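You operate a simulated robot arm through the tools that you are given. There is no shell and no other tool.

You run a simulated robot arm. Do the job below in one go: nothing can be reset, and whatever is moved stays where it is left.

## Task
Strip the motor in the jig down to its housing.
Fine: undo both of its thumb screws all the way; end bell on the grease plate, rotor in the free hole of the rotor stand.

Only the result counts: the job must be done as asked and must still hold three seconds after the hand-in. Knocking over, shifting, dropping, spilling or breaking anything else fails it.

## Robot
A 6-joint arm with a two-finger parallel gripper, fixed in place. Base frame: the origin is at the foot of the arm, x ahead of it, y to its left, z up; the work surface is at about z = 0.82. Lengths are in m, angles in degrees, forces in N, time in s.
With the tool pointing down near the work surface it reaches from about 0.28 to 0.64 m from the base axis. Its first joint turns from -115.0 to 115.0 degrees. Payload 3.43 kg.
Tool frame: the origin (TCP) lies between the finger pads and is the grasp point; the fingertips stand 0.034 m ahead of it; z points along the fingers, y is the line along which they close. The gripper opens to 0.128 m. The fingers are 0.024 m wide and 0.012 m thick; the gripper's body (0.048 by 0.13 m) begins 0.096 m behind the TCP.
Orientation is told as [roll, pitch, yaw] about the base's x, y, z axes, in that order, counted from this pose: with the fingers straight down and closing along the base's y, the tool's x points along the base's -x, its y along +y and its z along -z.

## Interface
- The arm moves only by the tool drive_tool. Its argument "series" is a list of rows, each an object (a shift or turn left out is 0, a gripper value left out holds the last) with "dr": the turn, a rotation vector about the base's x, y, z in units of 180 degrees (1.0 is 180 degrees), a list of three; "delta_pos": the shift along the base's x, y, z in units of 250 mm (1.0 is 250 mm), a list of three; "grip": the gripper command, from -1 (fully open) to 1 (shut), values between in proportion. In form: [{"dr": [wx, wy, wz], "delta_pos": [dx, dy, dz], "grip": grip}, ...]. A call has 1 to 20 rows; each row is the pose to reach, as a shift and turn from the pose commanded when the call began. A call with a number of a shift or a turn outside -1 to 1 is refused whole. Rows are played at 5 a second. More than 0.05 m and 8.6 degrees between two rows, or a gripper value outside its range, and nothing of the call is played. Where a pose cannot be reached the arm comes as near as it can. A force on the tool above 50 N (or 10 N above the force at the start of the call, whichever is more), or a blocked arm, ends the call early, and 0.2 s more pass. The fingers move at their own pace (about 0.153 m/s each) and stop on an object; they squeeze with about 38 N. The grip force told is the motor's: it shows also when the fingers shut on nothing. Time passes only in rows, and 0.2 s behind the last, so rows that repeat a pose let the fingers close. The reply holds the time, the measured pose of the TCP, the force on the tool along the base axes, the opening and the grip force, in the units named above and with some noise, with the torque about the TCP (base axes, N m) and any sound that the robot's microphone picked up.
- Cameras (640 x 400 px; columns grow to the right, rows downward): "scene" is fixed at [0.4005, 0.4948, 1.6198]; the picture's right is [-0.96, 0.28, 0.00], its down [0.26, 0.89, -0.39] and it looks along [-0.11, -0.37, -0.92] (base axes); focal length 316 px, centre (320, 200). "wrist" rides on the gripper at [0.076, -0.011, -0.16] in the tool frame; the picture's right is [0.15, 0.99, 0.00], its down [-0.88, 0.13, -0.46] and it looks along [-0.45, 0.07, 0.89] (tool axes); focal length 234 px, centre (320, 200). There is no depth. A picture from a camera that has moved, and an enlarged one, comes with that camera's place and axes in the base frame and with its lens. The place of the scene camera against the robot may be out by one fixed shift of up to 0.025 m in any direction.
- capture(camera): a new picture of that camera. It takes no simulated time.
- move_column(by): slides the trunk up (or, below 0, down) by that many m; the arm rides with it, the base frame stays. It gives what a move gives, with no picture.
- inspect(camera, box): a new picture of the part [left, top, right, bottom] of that camera's present view, enlarged. It takes no simulated time.
- close_job(): hands the job in; it is judged then, once.

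Nothing tells you positions but the pictures and the camera data. Unless the task says otherwise, let go and move clear before handing in.

The tools are called after "Request:" by a JSON object that holds its "op" and its "data". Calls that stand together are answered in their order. drive_tool: Moves the arm, as the interface text tells. Its arguments: {"type":"object","properties":{"series":{"type":"array"}},"required":["series"]} The other tools are called the same way: move_column (by) slides the trunk up or down; capture (camera) takes a picture; inspect (camera, box) takes an enlarged picture of a part of a camera's view; close_job () hands the job in.

At the start:

```text
time_s: 0.0
tcp_pos: [0.2731, 0.2875, 1.2546]
ee_rot: [0.0, 0.0, -0.1]
wrist_force: [0.8, -0.3, 0.2]
torque: [-0.01, 0.03, -0.02]
width: 0.1281
gripper_force: 0.1
trunk travel left (down, up): [-0.925, 0.065]
```

scene: 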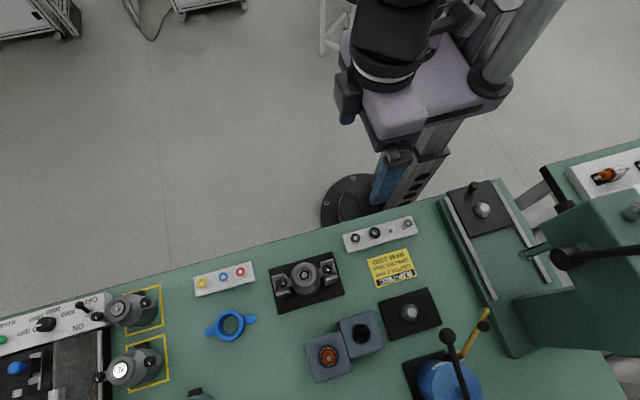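
wrist: 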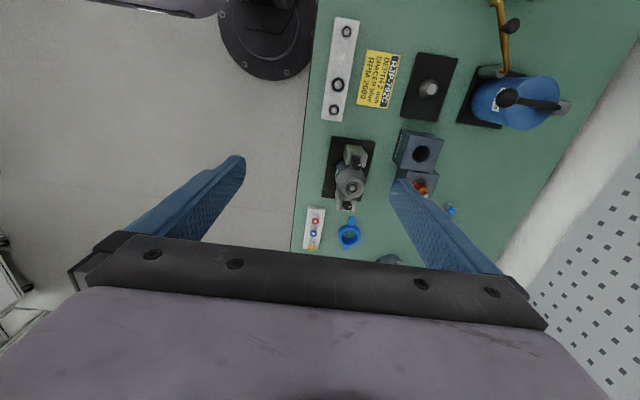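

I see a bench with a motor in a jig, two dark blocks (one with a rotor in it), a sign plate and several black plates. I'll enlarge the pictures before moving anything.

Request:
{"op": "inspect", "data": {"camera": "scene", "box": [180, 200, 340, 300]}}

Request:
{"op": "inspect", "data": {"camera": "scene", "box": [300, 210, 460, 310]}}

Request:
{"op": "inspect", "data": {"camera": "scene", "box": [280, 280, 472, 400]}}

Request:
{"op": "inspect", "data": {"camera": "wrist", "box": [280, 120, 480, 260]}}

Request:
{"op": "inspect", "data": {"camera": "wrist", "box": [310, 0, 570, 160]}}

```text
4.00 times, centred on (260, 250) of scene
camera zoom: at [0.4005, 0.4948, 1.6198], right [-0.96, 0.28, 0.0], down [0.26, 0.89, -0.39], along [-0.11, -0.37, -0.92], focal length 1263 px, centre (560, 0)
```

zoom: 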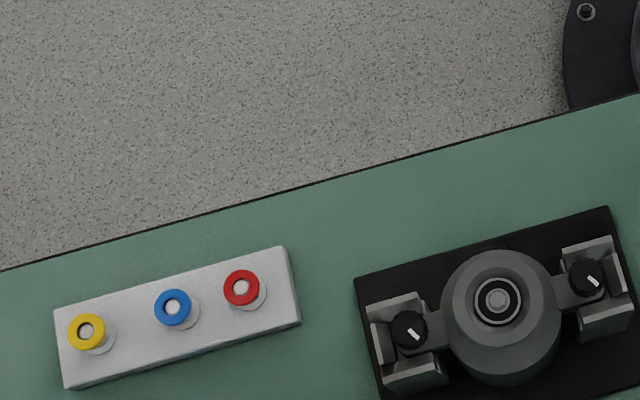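

```text
4.00 times, centred on (380, 260) of scene
camera zoom: at [0.4005, 0.4948, 1.6198], right [-0.96, 0.28, 0.0], down [0.26, 0.89, -0.39], along [-0.11, -0.37, -0.92], focal length 1263 px, centre (80, -40)
```

zoom: 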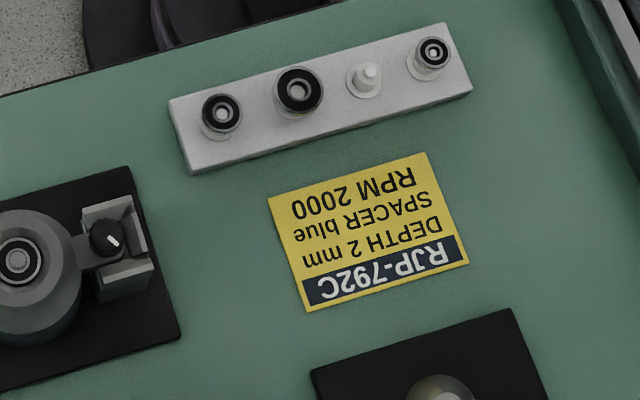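

```text
3.33 times, centred on (376, 340) of scene
camera zoom: at [0.4005, 0.4948, 1.6198], right [-0.96, 0.28, 0.0], down [0.26, 0.89, -0.39], along [-0.11, -0.37, -0.92], focal length 1052 px, centre (133, -267)
```

zoom: 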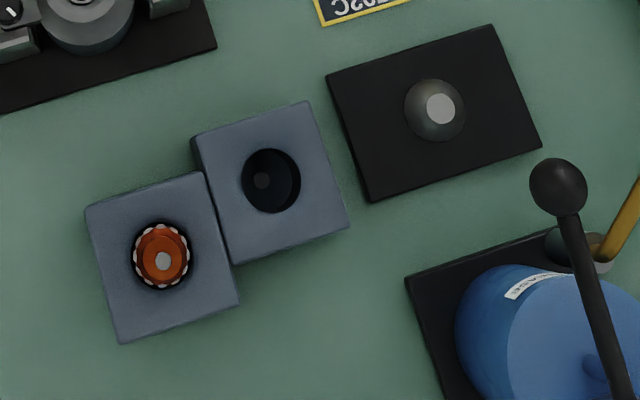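

```text
2.86 times, centred on (380, 190) of wrist
camera zoom: at [0.1976, 0.2767, 1.4152], right [-0.15, 0.99, 0.0], down [0.88, 0.13, 0.46], along [0.45, 0.07, -0.89], focal length 669 px, centre (149, 229)
```

zoom: 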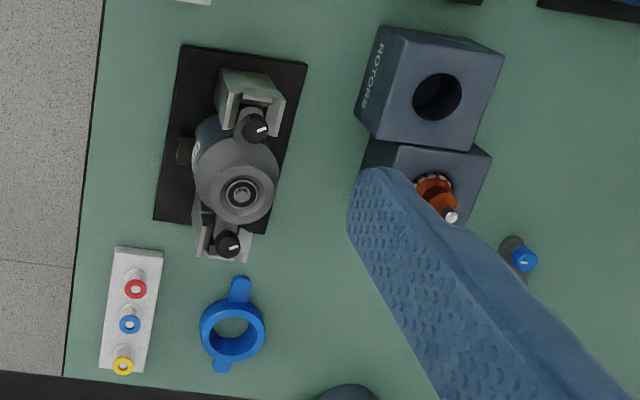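

```text
2.46 times, centred on (440, 80) of wrist
camera zoom: at [0.1976, 0.2767, 1.4152], right [-0.15, 0.99, 0.0], down [0.88, 0.13, 0.46], along [0.45, 0.07, -0.89], focal length 576 px, centre (25, 495)
```

zoom: 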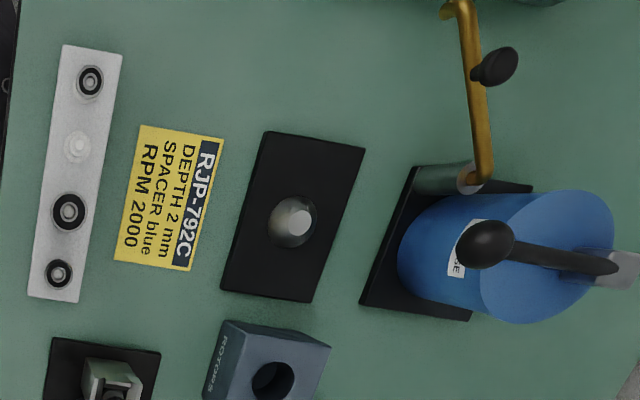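

The motor stands in a jig at about (0.40, 0.38), with a black knob on each ear. The rotor stand's free hole and a black plate with a dome are to its right. I'll move above the motor for a closer look.

Request:
{"op": "drive_tool", "data": {"series": [{"delta_pos": [0.05, 0.037, -0.062], "grip": -1}, {"delta_pos": [0.12, 0.09, -0.13]}, {"delta_pos": [0.2, 0.15, -0.22]}, {"delta_pos": [0.28, 0.2, -0.3]}, {"delta_pos": [0.35, 0.25, -0.38]}, {"delta_pos": [0.4, 0.3, -0.46]}, {"delta_pos": [0.45, 0.34, -0.54]}, {"delta_pos": [0.508, 0.37, -0.6]}, {"delta_pos": [0.508, 0.37, -0.62]}]}}

Request:
{"op": "capture", "data": {"camera": "wrist"}}

Request:
{"op": "capture", "data": {"camera": "scene"}}

```text
time_s: 2.0
tcp_pos: [0.4017, 0.3807, 1.0994]
ee_rot: [0.0, -0.1, 0.0]
wrist_force: [0.1, 0.6, -1.1]
torque: [0.02, 0.01, -0.02]
width: 0.1283
gripper_force: 0.2
trunk travel left (down, up): [-0.925, 0.065]
```

```text
taken
camera wrist: at [0.3249, 0.3696, 1.2599], right [-0.15, 0.99, 0.0], down [0.88, 0.13, 0.46], along [0.45, 0.07, -0.89], focal length 234 px, centre (320, 200)
```

wrist: 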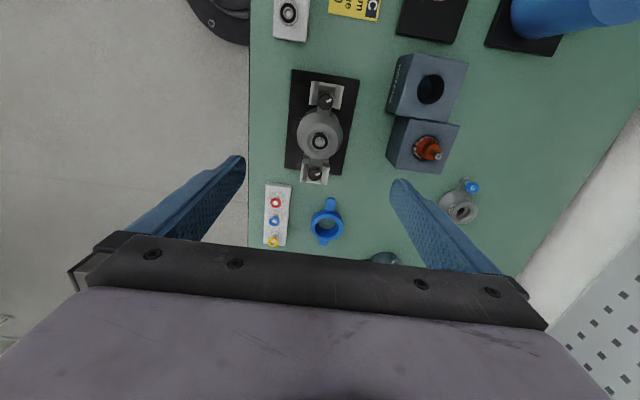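

```text
taken
```

scene: 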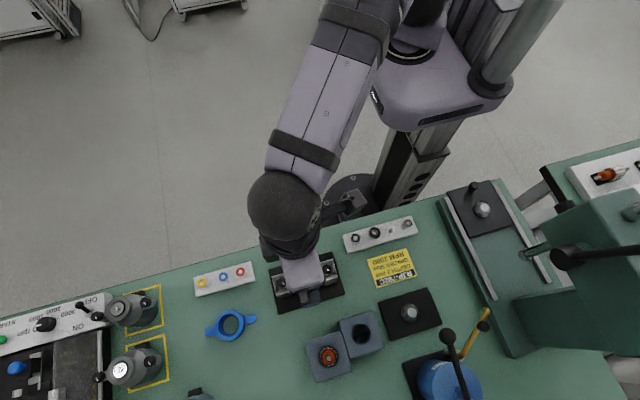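

The jig lies along the base x axis, with the motor near (0.405, 0.383). I'll zoom in on the motor, the plates and the stand.

Request:
{"op": "inspect", "data": {"camera": "wrist", "box": [270, 60, 382, 200]}}

Request:
{"op": "inspect", "data": {"camera": "wrist", "box": [376, 40, 488, 180]}}

Request:
{"op": "inspect", "data": {"camera": "wrist", "box": [360, 0, 600, 150]}}

Request:
{"op": "inspect", "data": {"camera": "scene", "box": [370, 280, 500, 400]}}

Request:
{"op": "inspect", "data": {"camera": "scene", "box": [0, 270, 220, 400]}}

Request:
{"op": "inspect", "data": {"camera": "scene", "box": [430, 130, 640, 400]}}

```text
2.86 times, centred on (326, 130) of wrist
camera zoom: at [0.3249, 0.3696, 1.2599], right [-0.15, 0.99, 0.0], down [0.88, 0.13, 0.46], along [0.45, 0.07, -0.89], focal length 669 px, centre (303, 400)
```

zoom: 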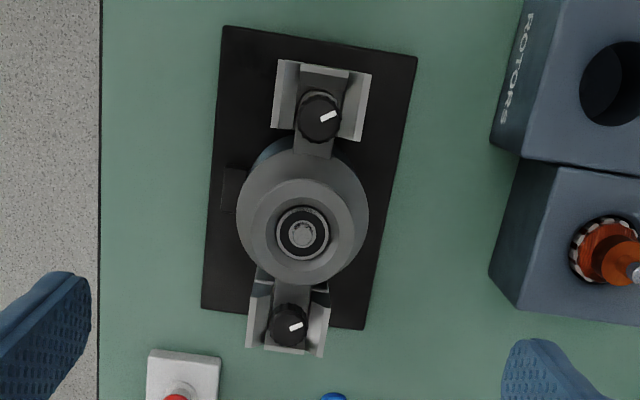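

```text
2.86 times, centred on (432, 110) of wrist
camera zoom: at [0.3249, 0.3696, 1.2599], right [-0.15, 0.99, 0.0], down [0.88, 0.13, 0.46], along [0.45, 0.07, -0.89], focal length 669 px, centre (0, 457)
```

zoom: 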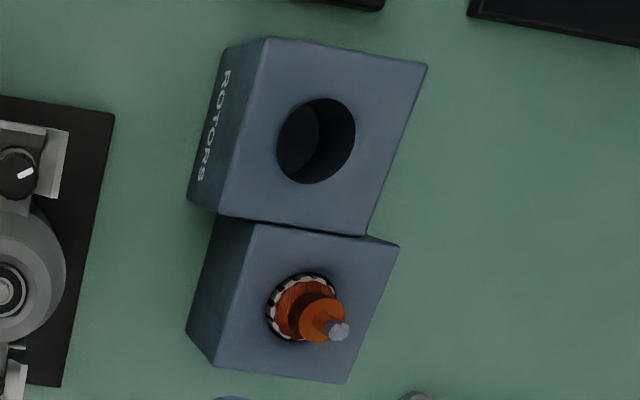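

```text
2.67 times, centred on (480, 75) of wrist
camera zoom: at [0.3249, 0.3696, 1.2599], right [-0.15, 0.99, 0.0], down [0.88, 0.13, 0.46], along [0.45, 0.07, -0.89], focal length 624 px, centre (-107, 533)
```

zoom: 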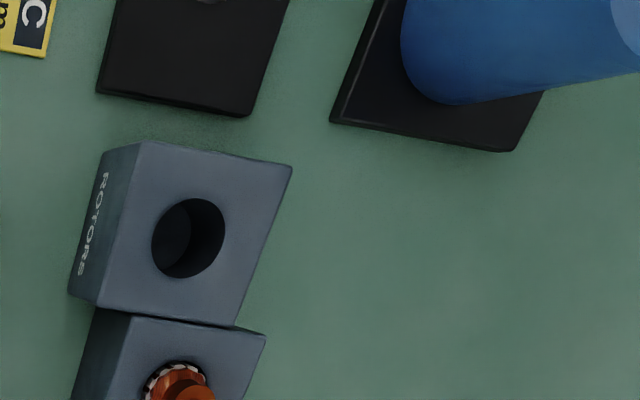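

```text
3.33 times, centred on (435, 340) of scene
camera zoom: at [0.4005, 0.4948, 1.6198], right [-0.96, 0.28, 0.0], down [0.26, 0.89, -0.39], along [-0.11, -0.37, -0.92], focal length 1052 px, centre (-63, -267)
```

zoom: 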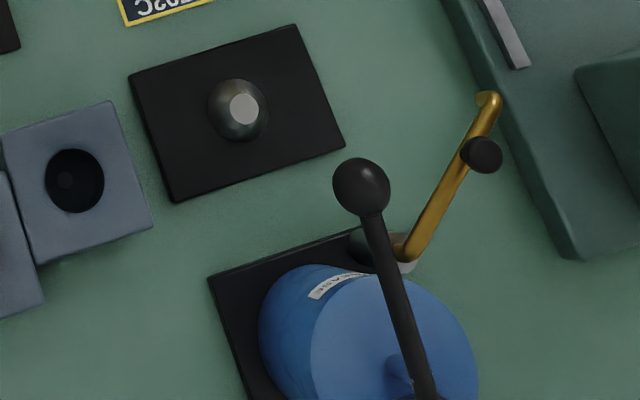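

```text
2.91 times, centred on (110, 335) of scene
camera zoom: at [0.4005, 0.4948, 1.6198], right [-0.96, 0.28, 0.0], down [0.26, 0.89, -0.39], along [-0.11, -0.37, -0.92], focal length 918 px, centre (931, -193)
```

zoom: 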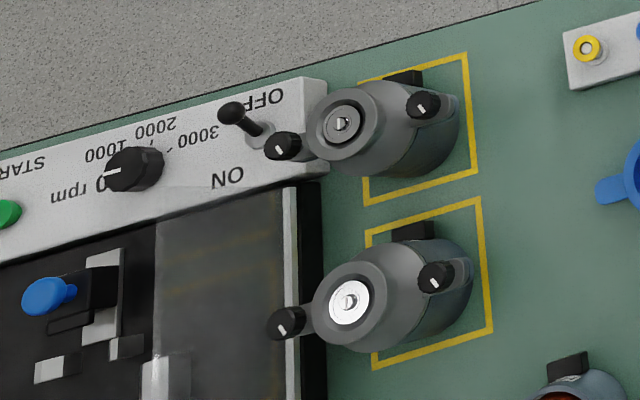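

```text
1.48 times, centred on (535, 265) of scene
camera zoom: at [0.4005, 0.4948, 1.6198], right [-0.96, 0.28, 0.0], down [0.26, 0.89, -0.39], along [-0.11, -0.37, -0.92], focal length 468 px, centre (2, 104)
```

zoom: 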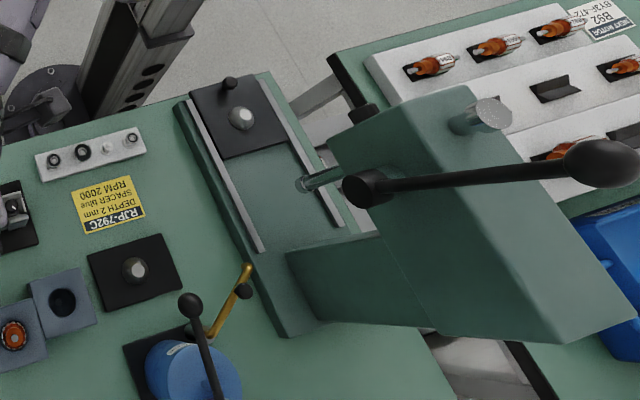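

The black plate with the domed post beside the grease pump, at about (0.18, 0.51), looks like the grease plate. The stand's free hole is near (0.31, 0.53). I'll drop down over the motor for measuring views.

Request:
{"op": "drive_tool", "data": {"series": [{"delta_pos": [0.0, 0.0, -0.1]}, {"delta_pos": [0.0, 0.0, -0.2]}, {"delta_pos": [0.0, 0.0, -0.3]}, {"delta_pos": [0.0, 0.0, -0.36]}, {"delta_pos": [0.0, 0.0, -0.36]}]}}

Request:
{"op": "capture", "data": {"camera": "wrist"}}

Request:
{"op": "inspect", "data": {"camera": "wrist", "box": [240, 20, 400, 200]}}

```text
time_s: 3.2
tcp_pos: [0.4008, 0.3813, 1.0102]
ee_rot: [0.0, 0.0, 0.0]
wrist_force: [-0.5, 0.4, 0.0]
torque: [0.03, -0.01, -0.01]
width: 0.1279
gripper_force: 0.1
trunk travel left (down, up): [-0.925, 0.065]
```

```text
taken
camera wrist: at [0.3246, 0.3706, 1.1698], right [-0.15, 0.99, 0.0], down [0.88, 0.13, 0.46], along [0.45, 0.07, -0.89], focal length 234 px, centre (320, 200)
```

wrist: 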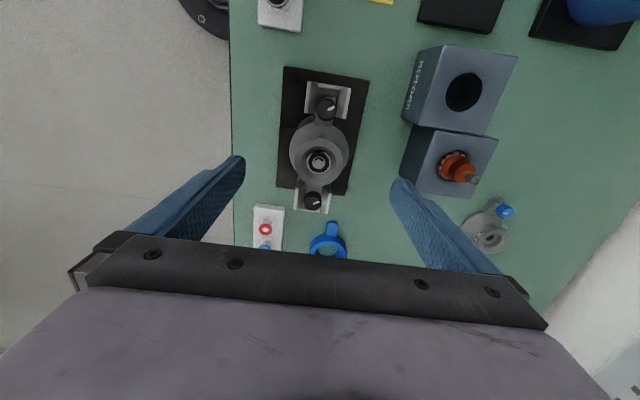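

```text
2.22 times, centred on (320, 110) of wrist
camera zoom: at [0.3246, 0.3706, 1.1698], right [-0.15, 0.99, 0.0], down [0.88, 0.13, 0.46], along [0.45, 0.07, -0.89], focal length 520 px, centre (320, 400)
```

zoom: 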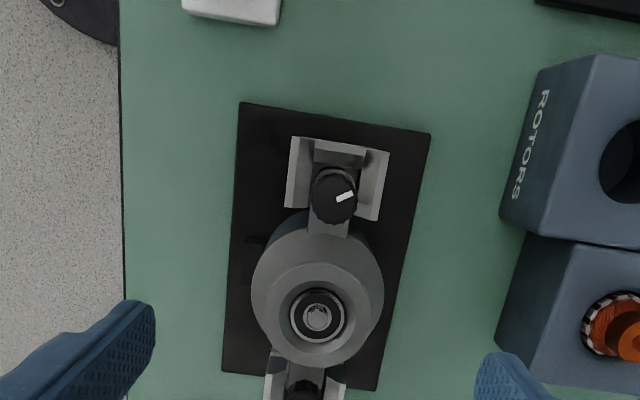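

The bearing top comes out near (0.400, 0.382, 0.93). I'll take one more view further back in x to get the heights by parallax.

Request:
{"op": "drive_tool", "data": {"series": [{"delta_pos": [-0.1, 0.0, 0.0]}, {"delta_pos": [-0.2, 0.0, 0.0]}, {"delta_pos": [-0.3, 0.0, 0.0]}, {"delta_pos": [-0.38, 0.0, 0.0]}, {"delta_pos": [-0.38, 0.0, 0.0]}]}}

Request:
{"op": "capture", "data": {"camera": "wrist"}}

Request:
{"op": "inspect", "data": {"camera": "wrist", "box": [256, 120, 384, 240]}}

Request:
{"op": "inspect", "data": {"camera": "wrist", "box": [400, 60, 560, 200]}}

Request:
{"op": "inspect", "data": {"camera": "wrist", "box": [400, 0, 560, 100]}}

```text
time_s: 4.4
tcp_pos: [0.3066, 0.3789, 1.0108]
ee_rot: [0.0, 0.0, -0.1]
wrist_force: [0.0, -0.4, 0.0]
torque: [0.02, -0.02, 0.02]
width: 0.1279
gripper_force: 0.0
trunk travel left (down, up): [-0.925, 0.065]
```

```text
taken
camera wrist: at [0.2304, 0.3688, 1.1707], right [-0.15, 0.99, 0.0], down [0.88, 0.13, 0.46], along [0.45, 0.07, -0.89], focal length 234 px, centre (320, 200)
```

wrist: 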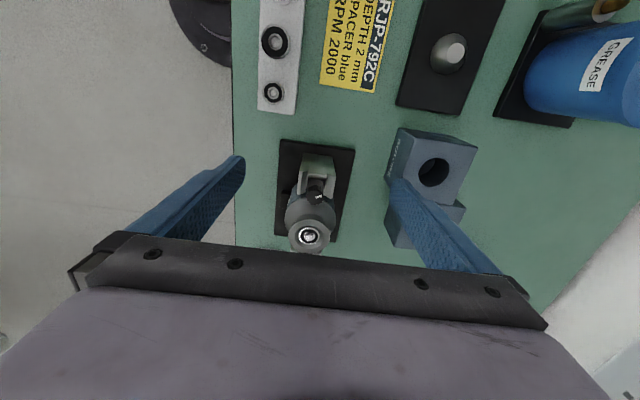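

```text
3.33 times, centred on (320, 180) of wrist
camera zoom: at [0.2304, 0.3688, 1.1707], right [-0.15, 0.99, 0.0], down [0.88, 0.13, 0.46], along [0.45, 0.07, -0.89], focal length 781 px, centre (320, 267)
```

zoom: 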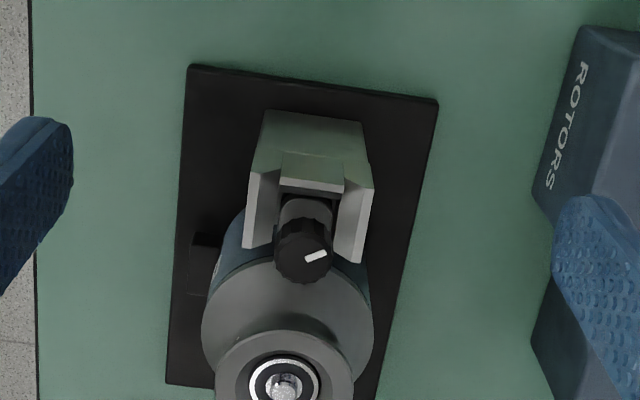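

```text
2.86 times, centred on (480, 130) of wrist
camera zoom: at [0.2304, 0.3688, 1.1707], right [-0.15, 0.99, 0.0], down [0.88, 0.13, 0.46], along [0.45, 0.07, -0.89], focal length 669 px, centre (-137, 400)
```

zoom: 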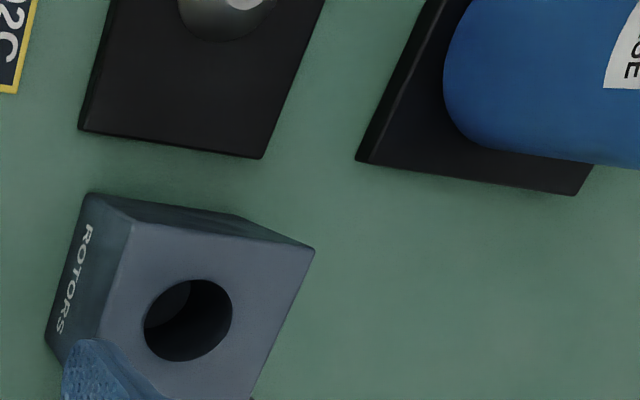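

```text
4.00 times, centred on (480, 50) of wrist
camera zoom: at [0.2304, 0.3688, 1.1707], right [-0.15, 0.99, 0.0], down [0.88, 0.13, 0.46], along [0.45, 0.07, -0.89], focal length 937 px, centre (-320, 800)
```

zoom: 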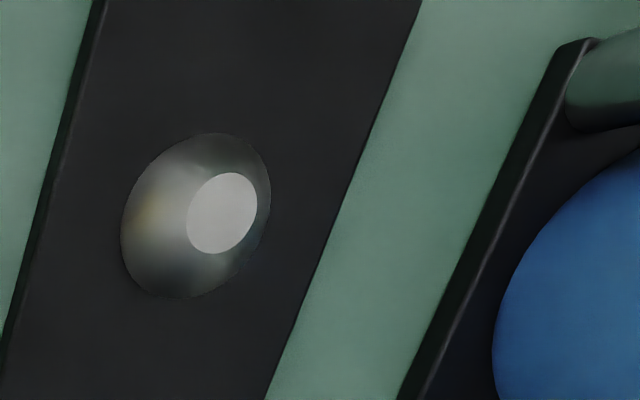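

The bearing top is at about (0.400, 0.382, 0.936), with the knobs roughly 0.05 m to either side along x. Next I'll look at the knobs and brackets from the scene camera.

Request:
{"op": "inspect", "data": {"camera": "scene", "box": [265, 250, 345, 310]}}

Request:
{"op": "inspect", "data": {"camera": "scene", "box": [300, 300, 390, 390]}}

Request:
{"op": "inspect", "data": {"camera": "scene", "box": [380, 285, 440, 340]}}

```text
6.67 times, centred on (305, 280) of scene
camera zoom: at [0.4005, 0.4948, 1.6198], right [-0.96, 0.28, 0.0], down [0.26, 0.89, -0.39], along [-0.11, -0.37, -0.92], focal length 2105 px, centre (420, -333)
```

zoom: 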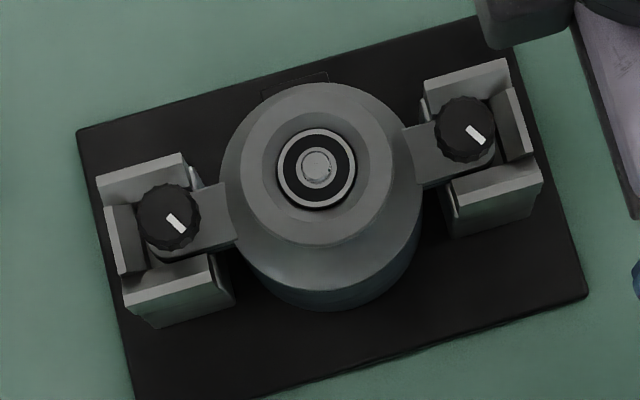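

```text
4.44 times, centred on (345, 345) of scene
camera zoom: at [0.4005, 0.4948, 1.6198], right [-0.96, 0.28, 0.0], down [0.26, 0.89, -0.39], along [-0.11, -0.37, -0.92], focal length 1403 px, centre (209, -444)
```

zoom: 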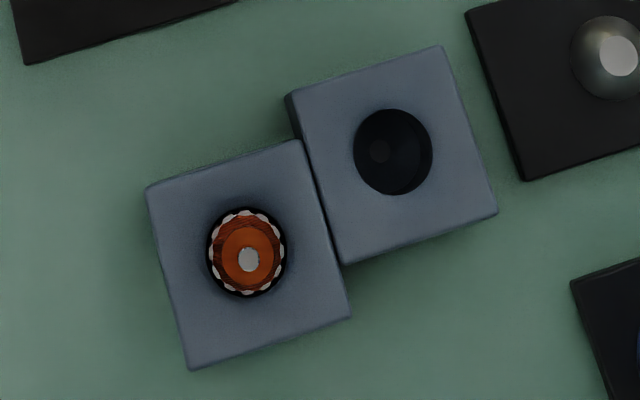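

```text
7.27 times, centred on (410, 312) of scene
camera zoom: at [0.4005, 0.4948, 1.6198], right [-0.96, 0.28, 0.0], down [0.26, 0.89, -0.39], along [-0.11, -0.37, -0.92], focal length 2296 px, centre (-334, -618)
```

zoom: 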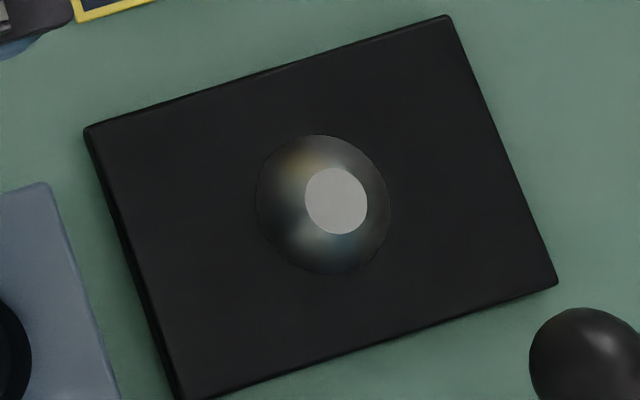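

The walls around each knob look lower than the knob tops, but I need exact heights. I'll tilt the tool back for a side-on view of the motor.

Request:
{"op": "drive_tool", "data": {"series": [{"dr": [0, -0.04, 0]}, {"dr": [0, -0.08, 0]}, {"dr": [0, -0.12, 0]}, {"dr": [0, -0.16, 0]}, {"dr": [0, -0.2, 0]}, {"dr": [0, -0.24, 0]}, {"dr": [0, -0.24, 0]}]}}

Request:
{"op": "capture", "data": {"camera": "wrist"}}

Request:
{"op": "inspect", "data": {"camera": "wrist", "box": [250, 140, 390, 240]}}

```text
time_s: 6.0
tcp_pos: [0.3053, 0.3792, 1.0097]
ee_rot: [0.0, -43.3, -0.1]
wrist_force: [0.3, -0.2, -0.3]
torque: [0.0, -0.03, 0.01]
width: 0.1279
gripper_force: 0.0
trunk travel left (down, up): [-0.925, 0.065]
```

```text
taken
camera wrist: at [0.141, 0.3688, 1.0749], right [-0.11, 0.99, -0.1], down [0.33, 0.13, 0.94], along [0.94, 0.07, -0.34], focal length 234 px, centre (320, 200)
```

wrist: 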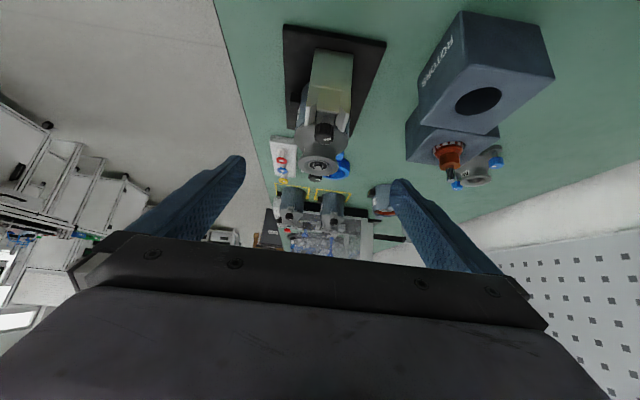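

```text
4.00 times, centred on (320, 190) of wrist
camera zoom: at [0.141, 0.3688, 1.0749], right [-0.11, 0.99, -0.1], down [0.33, 0.13, 0.94], along [0.94, 0.07, -0.34], focal length 937 px, centre (320, 240)
```

zoom: 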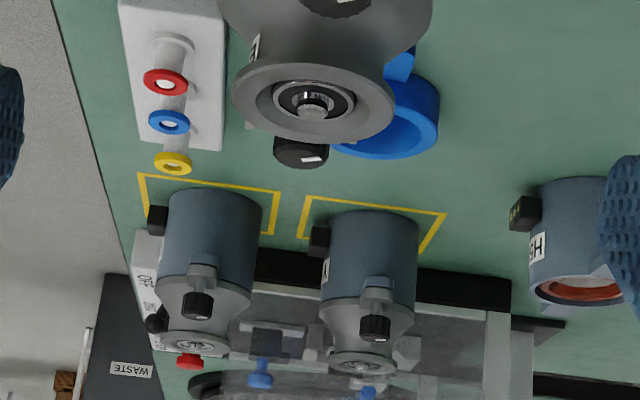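

This is a good side view, though upside down. I'll zoom in on the motor, the knobs and the rotor stand.

Request:
{"op": "inspect", "data": {"camera": "wrist", "box": [275, 80, 375, 190]}}

Request:
{"op": "inspect", "data": {"camera": "wrist", "box": [400, 70, 520, 200]}}

Request:
{"op": "inspect", "data": {"camera": "wrist", "box": [260, 180, 400, 250]}}

```text
3.64 times, centred on (325, 135) of wrist
camera zoom: at [0.141, 0.3688, 1.0749], right [-0.11, 0.99, -0.1], down [0.33, 0.13, 0.94], along [0.94, 0.07, -0.34], focal length 852 px, centre (302, 436)
```

zoom: 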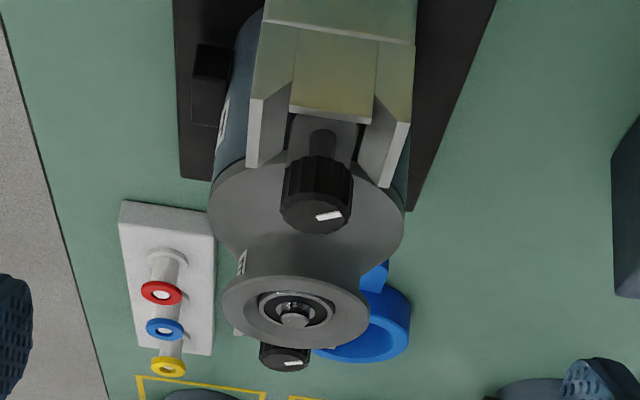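

```text
3.08 times, centred on (460, 135) of wrist
camera zoom: at [0.141, 0.3688, 1.0749], right [-0.11, 0.99, -0.1], down [0.33, 0.13, 0.94], along [0.94, 0.07, -0.34], focal length 720 px, centre (-111, 400)
```

zoom: 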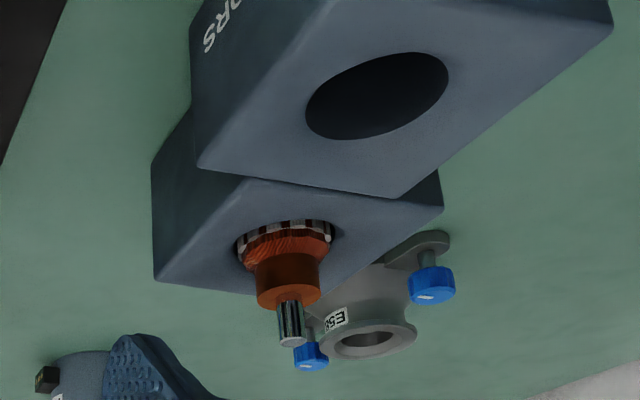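

```text
4.57 times, centred on (330, 215) of wrist
camera zoom: at [0.141, 0.3688, 1.0749], right [-0.11, 0.99, -0.1], down [0.33, 0.13, 0.94], along [0.94, 0.07, -0.34], focal length 1070 px, centre (274, 131)
```

zoom: 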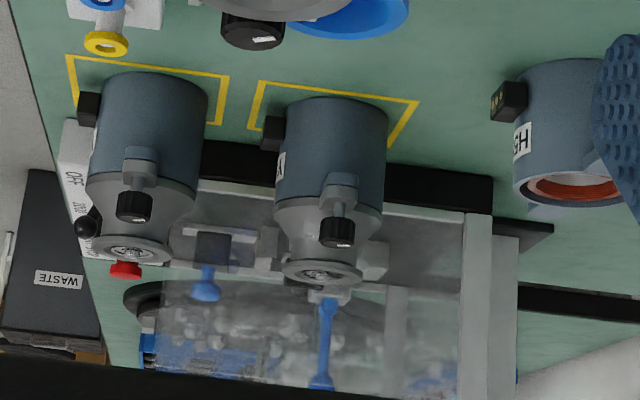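

The end bell is spool-shaped: rim top at z≈0.935, rim radius about 25 mm. The knob tops sit at z≈0.930, standing on stems above bracket walls at z≈0.911. I'll return to vertical and measure the knob centres precisely from above.

Request:
{"op": "drive_tool", "data": {"series": [{"dr": [0, 0.04, 0], "delta_pos": [0.06, 0, 0]}, {"dr": [0, 0.08, 0], "delta_pos": [0.12, 0, 0]}, {"dr": [0, 0.12, 0], "delta_pos": [0.2, 0, 0]}, {"dr": [0, 0.16, 0], "delta_pos": [0.26, 0, 0]}, {"dr": [0, 0.2, 0], "delta_pos": [0.32, 0, 0]}, {"dr": [0, 0.24, 0], "delta_pos": [0.38, 0, 0]}, {"dr": [0, 0.24, 0], "delta_pos": [0.38, 0, 0]}]}}

Request:
{"op": "inspect", "data": {"camera": "wrist", "box": [300, 80, 348, 120]}}

Request:
{"op": "inspect", "data": {"camera": "wrist", "box": [290, 180, 338, 220]}}

Request:
{"op": "inspect", "data": {"camera": "wrist", "box": [280, 120, 360, 190]}}

```text
time_s: 7.6
tcp_pos: [0.4011, 0.3774, 1.0095]
ee_rot: [0.0, 0.0, 0.1]
wrist_force: [-0.8, -0.2, 0.1]
torque: [0.01, -0.02, 0.03]
width: 0.1281
gripper_force: 0.1
trunk travel left (down, up): [-0.925, 0.065]
```

```text
10.00 times, centred on (324, 100) of wrist
camera zoom: at [0.3249, 0.368, 1.1698], right [-0.15, 0.99, 0.0], down [0.88, 0.13, 0.46], along [0.45, 0.07, -0.89], focal length 2342 px, centre (280, 1200)
```

zoom: 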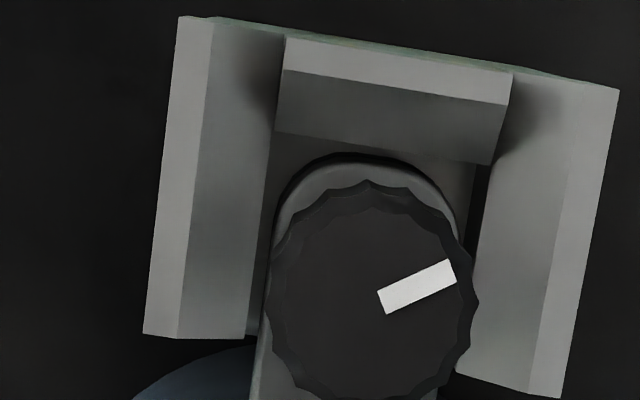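

```text
10.00 times, centred on (314, 200) of wrist
camera zoom: at [0.3249, 0.368, 1.1698], right [-0.15, 0.99, 0.0], down [0.88, 0.13, 0.46], along [0.45, 0.07, -0.89], focal length 2342 px, centre (380, 200)
```

zoom: 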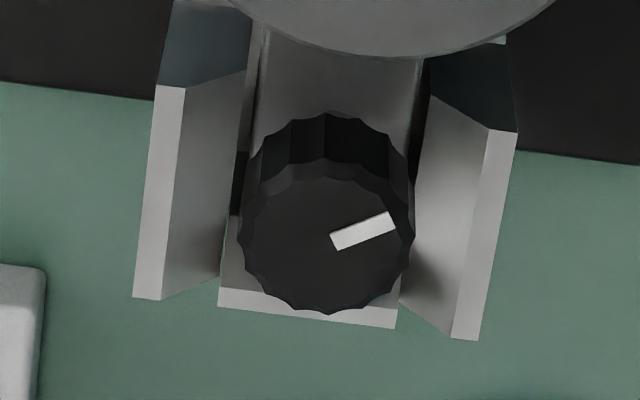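

```text
5.71 times, centred on (320, 155) of wrist
camera zoom: at [0.3249, 0.368, 1.1698], right [-0.15, 0.99, 0.0], down [0.88, 0.13, 0.46], along [0.45, 0.07, -0.89], focal length 1338 px, centre (320, 457)
```

zoom: 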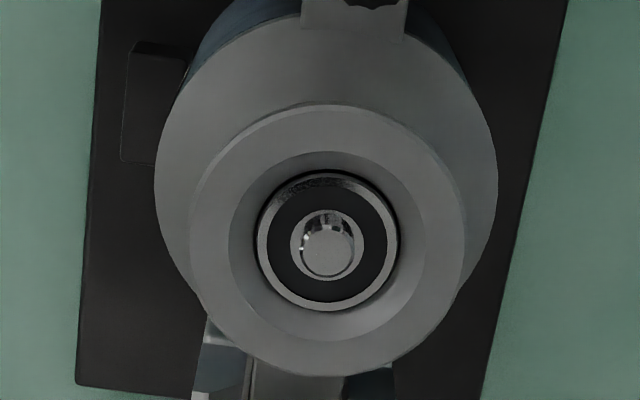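

The motor axis is at (0.400, 0.382). The knobs are 20 mm across at x≈0.3495 and 0.4505, with their tops at z≈0.931. I'll hover over the -x knob with the gripper part closed and yawed -38°, to prepare for short counter-clockwise strokes clear of the rim.

Request:
{"op": "drive_tool", "data": {"series": [{"delta_pos": [-0.06, 0.0, 0.0], "dr": [0, 0, -0.0425], "grip": 0.5}, {"delta_pos": [-0.13, 0.005, -0.02], "dr": [0, 0, -0.085]}, {"delta_pos": [-0.18, 0.0096, -0.05], "dr": [0, 0, -0.1275]}, {"delta_pos": [-0.206, 0.0096, -0.08], "dr": [0, 0, -0.17]}, {"delta_pos": [-0.206, 0.0096, -0.099], "dr": [0, 0, -0.2125]}, {"delta_pos": [-0.206, 0.0096, -0.099], "dr": [0, 0, -0.2125], "grip": 0.5}]}}

Request:
{"op": "capture", "data": {"camera": "wrist"}}

Request:
{"op": "inspect", "data": {"camera": "wrist", "box": [270, 150, 370, 250]}}

Request:
{"op": "inspect", "data": {"camera": "scene", "box": [265, 240, 365, 310]}}

```text
time_s: 9.0
tcp_pos: [0.3494, 0.3805, 0.9853]
ee_rot: [0.0, 0.0, -38.5]
wrist_force: [0.2, -0.3, 0.2]
torque: [-0.04, -0.01, -0.03]
width: 0.0321
gripper_force: 0.1
trunk travel left (down, up): [-0.925, 0.065]
```

```text
taken
camera wrist: at [0.2819, 0.4201, 1.1452], right [0.5, 0.87, 0.0], down [0.77, -0.44, 0.46], along [0.4, -0.23, -0.89], focal length 234 px, centre (320, 200)
```

wrist: 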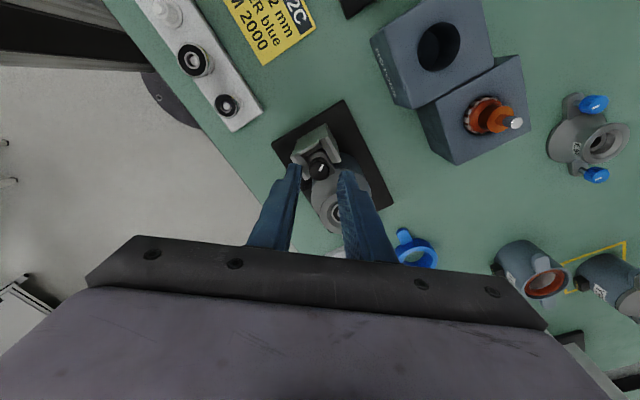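

```text
4.00 times, centred on (320, 200) of wrist
camera zoom: at [0.2819, 0.4201, 1.1452], right [0.5, 0.87, 0.0], down [0.77, -0.44, 0.46], along [0.4, -0.23, -0.89], focal length 937 px, centre (320, 200)
```

zoom: 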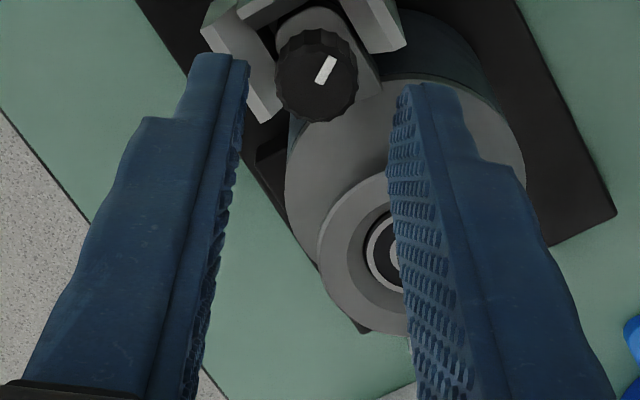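

```text
5.71 times, centred on (315, 275) of scene
camera zoom: at [0.4005, 0.4948, 1.6198], right [-0.96, 0.28, 0.0], down [0.26, 0.89, -0.39], along [-0.11, -0.37, -0.92], focal length 1804 px, centre (349, -229)
```

zoom: 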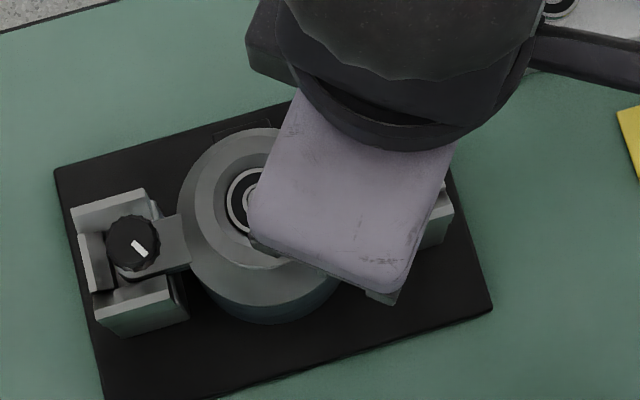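

The knob sits centred between the fingers, to within 1 mm. I'll go down until the fingertips are just above the bracket walls, then close on the knob.

Request:
{"op": "drive_tool", "data": {"series": [{"delta_pos": [0, 0, -0.06], "grip": 0.5}, {"delta_pos": [0, 0, -0.12]}, {"delta_pos": [0, 0, -0.14]}, {"delta_pos": [0, 0, -0.14]}, {"delta_pos": [0, 0, -0.14], "grip": 1}, {"delta_pos": [0, 0, -0.14], "grip": 1}]}}

Request:
{"op": "inspect", "data": {"camera": "wrist", "box": [270, 150, 370, 250]}}

```text
time_s: 10.4
tcp_pos: [0.3474, 0.3803, 0.9499]
ee_rot: [0.0, 0.0, -38.2]
wrist_force: [-1.1, 0.0, 0.4]
torque: [0.0, 0.01, -0.01]
width: 0.0185
gripper_force: 37.7
trunk travel left (down, up): [-0.925, 0.065]
```

```text
4.00 times, centred on (320, 200) of wrist
camera zoom: at [0.282, 0.4197, 1.1099], right [0.5, 0.87, 0.0], down [0.77, -0.44, 0.46], along [0.4, -0.23, -0.89], focal length 937 px, centre (320, 200)
```

zoom: 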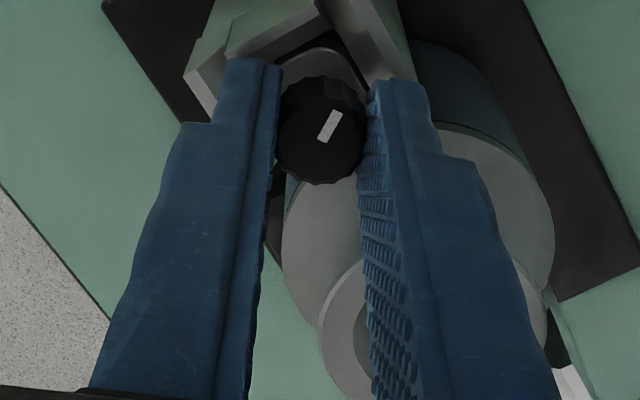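

The fingers hold the knob at 18.5 mm with almost no side force. I'll make the first counter-clockwise stroke and look at the result.

Request:
{"op": "drive_tool", "data": {"series": [{"dr": [0, 0, 0.047], "grip": 1}, {"dr": [0, 0, 0.094]}, {"dr": [0, 0, 0.141]}, {"dr": [0, 0, 0.188]}, {"dr": [0, 0, 0.235]}, {"dr": [0, 0, 0.282]}, {"dr": [0, 0, 0.329]}, {"dr": [0, 0, 0.376]}, {"dr": [0, 0, 0.423]}, {"dr": [0, 0, 0.423]}]}}

Request:
{"op": "inspect", "data": {"camera": "wrist", "box": [270, 150, 370, 250]}}

```text
time_s: 12.6
tcp_pos: [0.3496, 0.3814, 0.9498]
ee_rot: [0.0, 0.2, 38.0]
wrist_force: [-3.2, -7.0, -2.9]
torque: [-0.31, 0.26, 0.0]
width: 0.0182
gripper_force: 37.9
trunk travel left (down, up): [-0.925, 0.065]
```

```text
4.00 times, centred on (320, 200) of wrist
camera zoom: at [0.2962, 0.3264, 1.1103], right [-0.72, 0.69, 0.0], down [0.61, 0.65, 0.45], along [0.31, 0.33, -0.89], focal length 937 px, centre (320, 200)
```

zoom: 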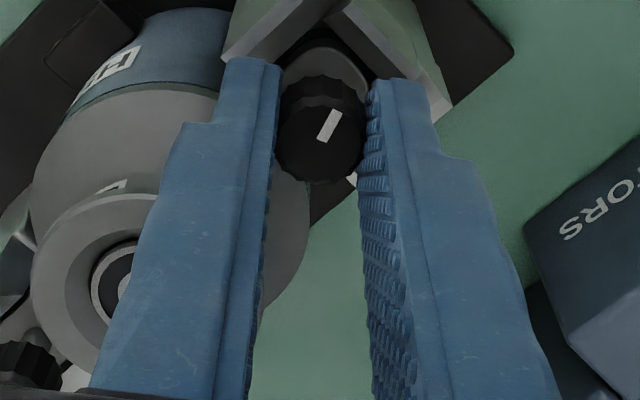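

The knob turned with the gripper, as the mark kept its place between the fingers, and there was no opposing torque. I'll keep ratcheting counter-clockwise and watch the height and forces.

Request:
{"op": "drive_tool", "data": {"series": [{"dr": [0, 0, 0], "grip": 0.56}, {"dr": [0, 0, -0.047]}, {"dr": [0, 0, -0.094]}, {"dr": [0, 0, -0.141]}, {"dr": [0, 0, -0.188]}, {"dr": [0, 0, -0.235]}, {"dr": [0, 0, -0.282]}, {"dr": [0, 0, -0.329]}, {"dr": [0, 0, -0.376]}, {"dr": [0, 0, -0.423]}, {"dr": [0, 0, -0.423]}]}}

Request:
{"op": "inspect", "data": {"camera": "wrist", "box": [270, 150, 370, 250]}}

```text
time_s: 15.0
tcp_pos: [0.3485, 0.3817, 0.951]
ee_rot: [0.0, 0.0, -38.4]
wrist_force: [-0.1, 0.2, 0.1]
torque: [0.0, 0.0, 0.0]
width: 0.0284
gripper_force: 0.1
trunk travel left (down, up): [-0.925, 0.065]
```

```text
4.00 times, centred on (320, 200) of wrist
camera zoom: at [0.2823, 0.421, 1.1104], right [0.5, 0.87, 0.0], down [0.77, -0.44, 0.46], along [0.39, -0.23, -0.89], focal length 937 px, centre (320, 200)
```

zoom: 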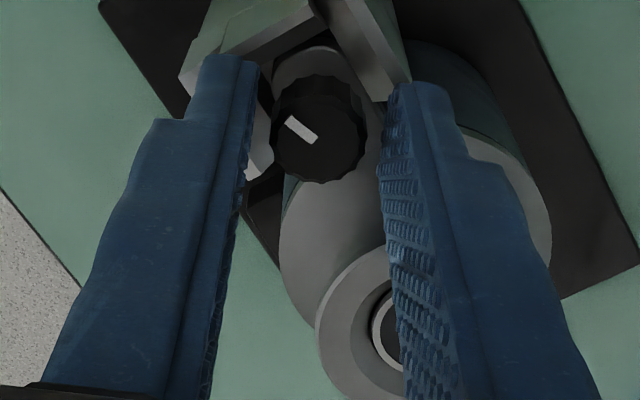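

The mark has moved about 76° counter-clockwise, so the knob is turning as planned. I'll continue with full ratchet cycles.

Request:
{"op": "drive_tool", "data": {"series": [{"dr": [0, 0, 0], "grip": 1}, {"dr": [0, 0, 0.047]}, {"dr": [0, 0, 0.094]}, {"dr": [0, 0, 0.141]}, {"dr": [0, 0, 0.188]}, {"dr": [0, 0, 0.235]}, {"dr": [0, 0, 0.282]}, {"dr": [0, 0, 0.329]}, {"dr": [0, 0, 0.376]}, {"dr": [0, 0, 0.423]}, {"dr": [0, 0, 0.423], "grip": 0.56}, {"dr": [0, 0, 0.376]}, {"dr": [0, 0, 0.329]}, {"dr": [0, 0, 0.282]}, {"dr": [0, 0, 0.235]}, {"dr": [0, 0, 0.188]}, {"dr": [0, 0, 0.141]}, {"dr": [0, 0, 0.094]}, {"dr": [0, 0, 0.047]}, {"dr": [0, 0, 0]}]}}

Request:
{"op": "inspect", "data": {"camera": "wrist", "box": [270, 150, 370, 250]}}

```text
time_s: 19.2
tcp_pos: [0.348, 0.3832, 0.9505]
ee_rot: [0.0, 0.0, -38.4]
wrist_force: [-0.3, -0.5, -0.4]
torque: [0.02, -0.02, 0.0]
width: 0.0284
gripper_force: 0.1
trunk travel left (down, up): [-0.925, 0.065]
```

```text
4.00 times, centred on (320, 200) of wrist
camera zoom: at [0.2824, 0.421, 1.1105], right [0.5, 0.87, 0.0], down [0.77, -0.45, 0.46], along [0.39, -0.23, -0.89], focal length 937 px, centre (320, 200)
```

zoom: 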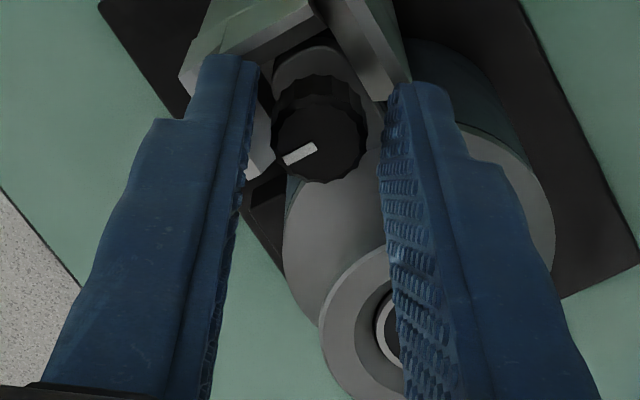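

The second cycle worked: the mark advanced another 76° or so and the knob is rising slightly. I'll keep going.

Request:
{"op": "drive_tool", "data": {"series": [{"dr": [0, 0, 0], "grip": 1}, {"dr": [0, 0, 0.047]}, {"dr": [0, 0, 0.094]}, {"dr": [0, 0, 0.141]}, {"dr": [0, 0, 0.188]}, {"dr": [0, 0, 0.235]}, {"dr": [0, 0, 0.282]}, {"dr": [0, 0, 0.329]}, {"dr": [0, 0, 0.376]}, {"dr": [0, 0, 0.423]}, {"dr": [0, 0, 0.423], "grip": 0.56}, {"dr": [0, 0, 0.376]}, {"dr": [0, 0, 0.329]}, {"dr": [0, 0, 0.282]}, {"dr": [0, 0, 0.235]}, {"dr": [0, 0, 0.188]}, {"dr": [0, 0, 0.141]}, {"dr": [0, 0, 0.094]}, {"dr": [0, 0, 0.047]}, {"dr": [0, 0, 0]}]}}

Request:
{"op": "inspect", "data": {"camera": "wrist", "box": [270, 150, 370, 250]}}

```text
time_s: 23.4
tcp_pos: [0.3489, 0.3818, 0.9509]
ee_rot: [-0.1, 0.0, -38.4]
wrist_force: [1.3, -0.1, -0.3]
torque: [-0.01, -0.01, -0.01]
width: 0.0283
gripper_force: 0.0
trunk travel left (down, up): [-0.925, 0.065]
```

```text
4.00 times, centred on (320, 200) of wrist
camera zoom: at [0.2824, 0.4214, 1.1104], right [0.5, 0.87, 0.0], down [0.77, -0.45, 0.46], along [0.39, -0.23, -0.89], focal length 937 px, centre (320, 200)
```

zoom: 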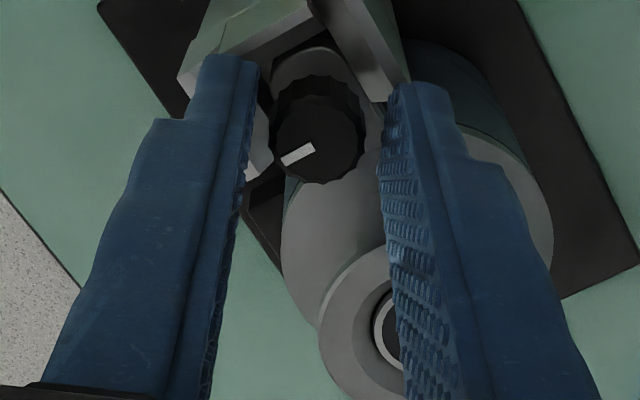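

This time the mark did not move, so either the screw has reached its end stop or the fingers slipped. I'll do a single stroke and look at the torque and mark before releasing.

Request:
{"op": "drive_tool", "data": {"series": [{"dr": [0, 0, 0], "grip": 1}, {"dr": [0, 0, 0.047]}, {"dr": [0, 0, 0.094]}, {"dr": [0, 0, 0.141]}, {"dr": [0, 0, 0.188]}]}}

Request:
{"op": "inspect", "data": {"camera": "wrist", "box": [270, 150, 370, 250]}}

```text
time_s: 24.6
tcp_pos: [0.3487, 0.381, 0.9505]
ee_rot: [0.0, -0.1, -4.4]
wrist_force: [-1.9, -4.1, 0.3]
torque: [-0.15, 0.11, -0.18]
width: 0.0183
gripper_force: 38.4
trunk travel left (down, up): [-0.925, 0.065]
```

```text
4.00 times, centred on (320, 200) of wrist
camera zoom: at [0.272, 0.3765, 1.1104], right [-0.07, 1.0, 0.0], down [0.89, 0.06, 0.46], along [0.45, 0.03, -0.89], focal length 937 px, centre (320, 200)
```

zoom: 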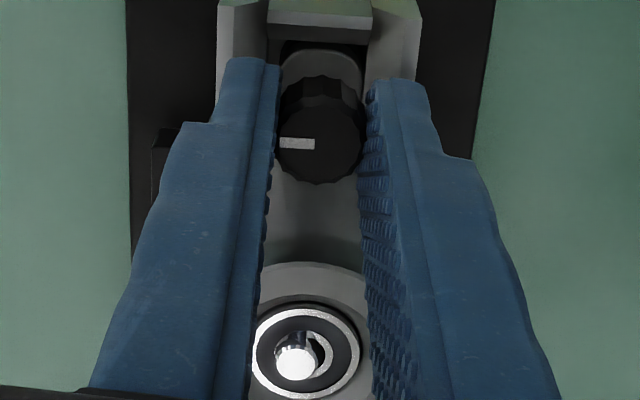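

The torque of -0.18 N·m and the unmoved mark say the knob has stopped after about 145°. I'll release, lift clear and compare the stem height from the side with the earlier view.

Request:
{"op": "drive_tool", "data": {"series": [{"grip": 0.56}, {"delta_pos": [0, 0, 0.1]}, {"delta_pos": [0, 0, 0.2], "dr": [0, 0, 0.024]}, {"delta_pos": [-0.1, -0.006, 0.24], "dr": [0, 0, 0.024]}, {"delta_pos": [-0.176, -0.006, 0.24], "dr": [0, 0, 0.024], "grip": -1}, {"delta_pos": [-0.176, -0.006, 0.24], "dr": [0, 0, 0.024]}]}}

Request:
{"op": "drive_tool", "data": {"series": [{"dr": [0, -0.04, 0]}, {"dr": [0, -0.08, 0]}, {"dr": [0, -0.12, 0]}, {"dr": [0, -0.16, 0]}, {"dr": [0, -0.2, 0]}, {"dr": [0, -0.24, 0]}, {"dr": [0, -0.24, 0]}]}}

Request:
{"op": "inspect", "data": {"camera": "wrist", "box": [275, 80, 375, 190]}}

Request:
{"op": "inspect", "data": {"camera": "wrist", "box": [295, 100, 345, 150]}}

Request:
{"op": "inspect", "data": {"camera": "scene", "box": [265, 250, 345, 310]}}

```text
time_s: 26.0
tcp_pos: [0.3065, 0.3801, 1.0108]
ee_rot: [0.0, 0.0, -0.1]
wrist_force: [-0.2, -0.2, -0.3]
torque: [-0.01, 0.01, 0.01]
width: 0.1277
gripper_force: 0.1
trunk travel left (down, up): [-0.925, 0.065]
```

```text
time_s: 27.6
tcp_pos: [0.3056, 0.3803, 1.0109]
ee_rot: [0.1, -43.3, -0.2]
wrist_force: [-0.2, 0.0, 0.4]
torque: [-0.05, -0.01, 0.0]
width: 0.128
gripper_force: 0.0
trunk travel left (down, up): [-0.925, 0.065]
```

```text
3.64 times, centred on (325, 135) of wrist
camera zoom: at [0.1403, 0.3701, 1.0755], right [-0.11, 0.99, -0.1], down [0.33, 0.13, 0.94], along [0.94, 0.07, -0.34], focal length 852 px, centre (302, 436)
```

zoom: 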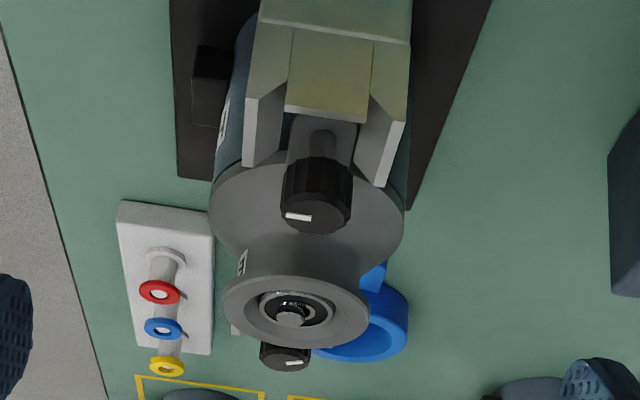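

```text
8.00 times, centred on (320, 125) of wrist
camera zoom: at [0.1403, 0.3701, 1.0755], right [-0.11, 0.99, -0.1], down [0.33, 0.13, 0.94], along [0.94, 0.07, -0.34], focal length 1873 px, centre (320, 800)
```

zoom: 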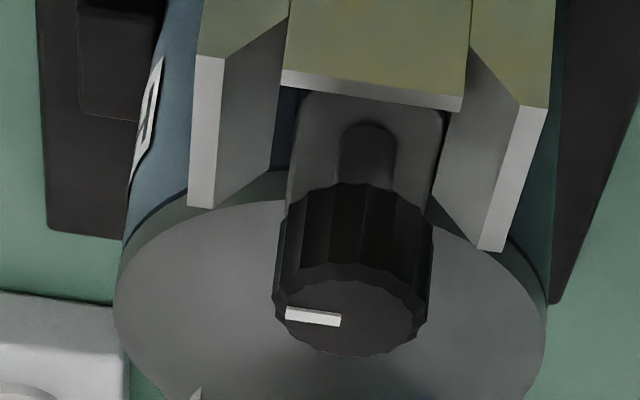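

```text
6.67 times, centred on (305, 280) of scene
camera zoom: at [0.4005, 0.4948, 1.6198], right [-0.96, 0.28, 0.0], down [0.26, 0.89, -0.39], along [-0.11, -0.37, -0.92], focal length 2105 px, centre (420, -333)
```

zoom: 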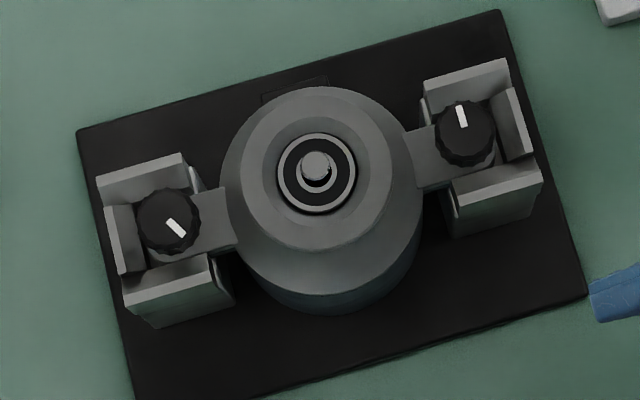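

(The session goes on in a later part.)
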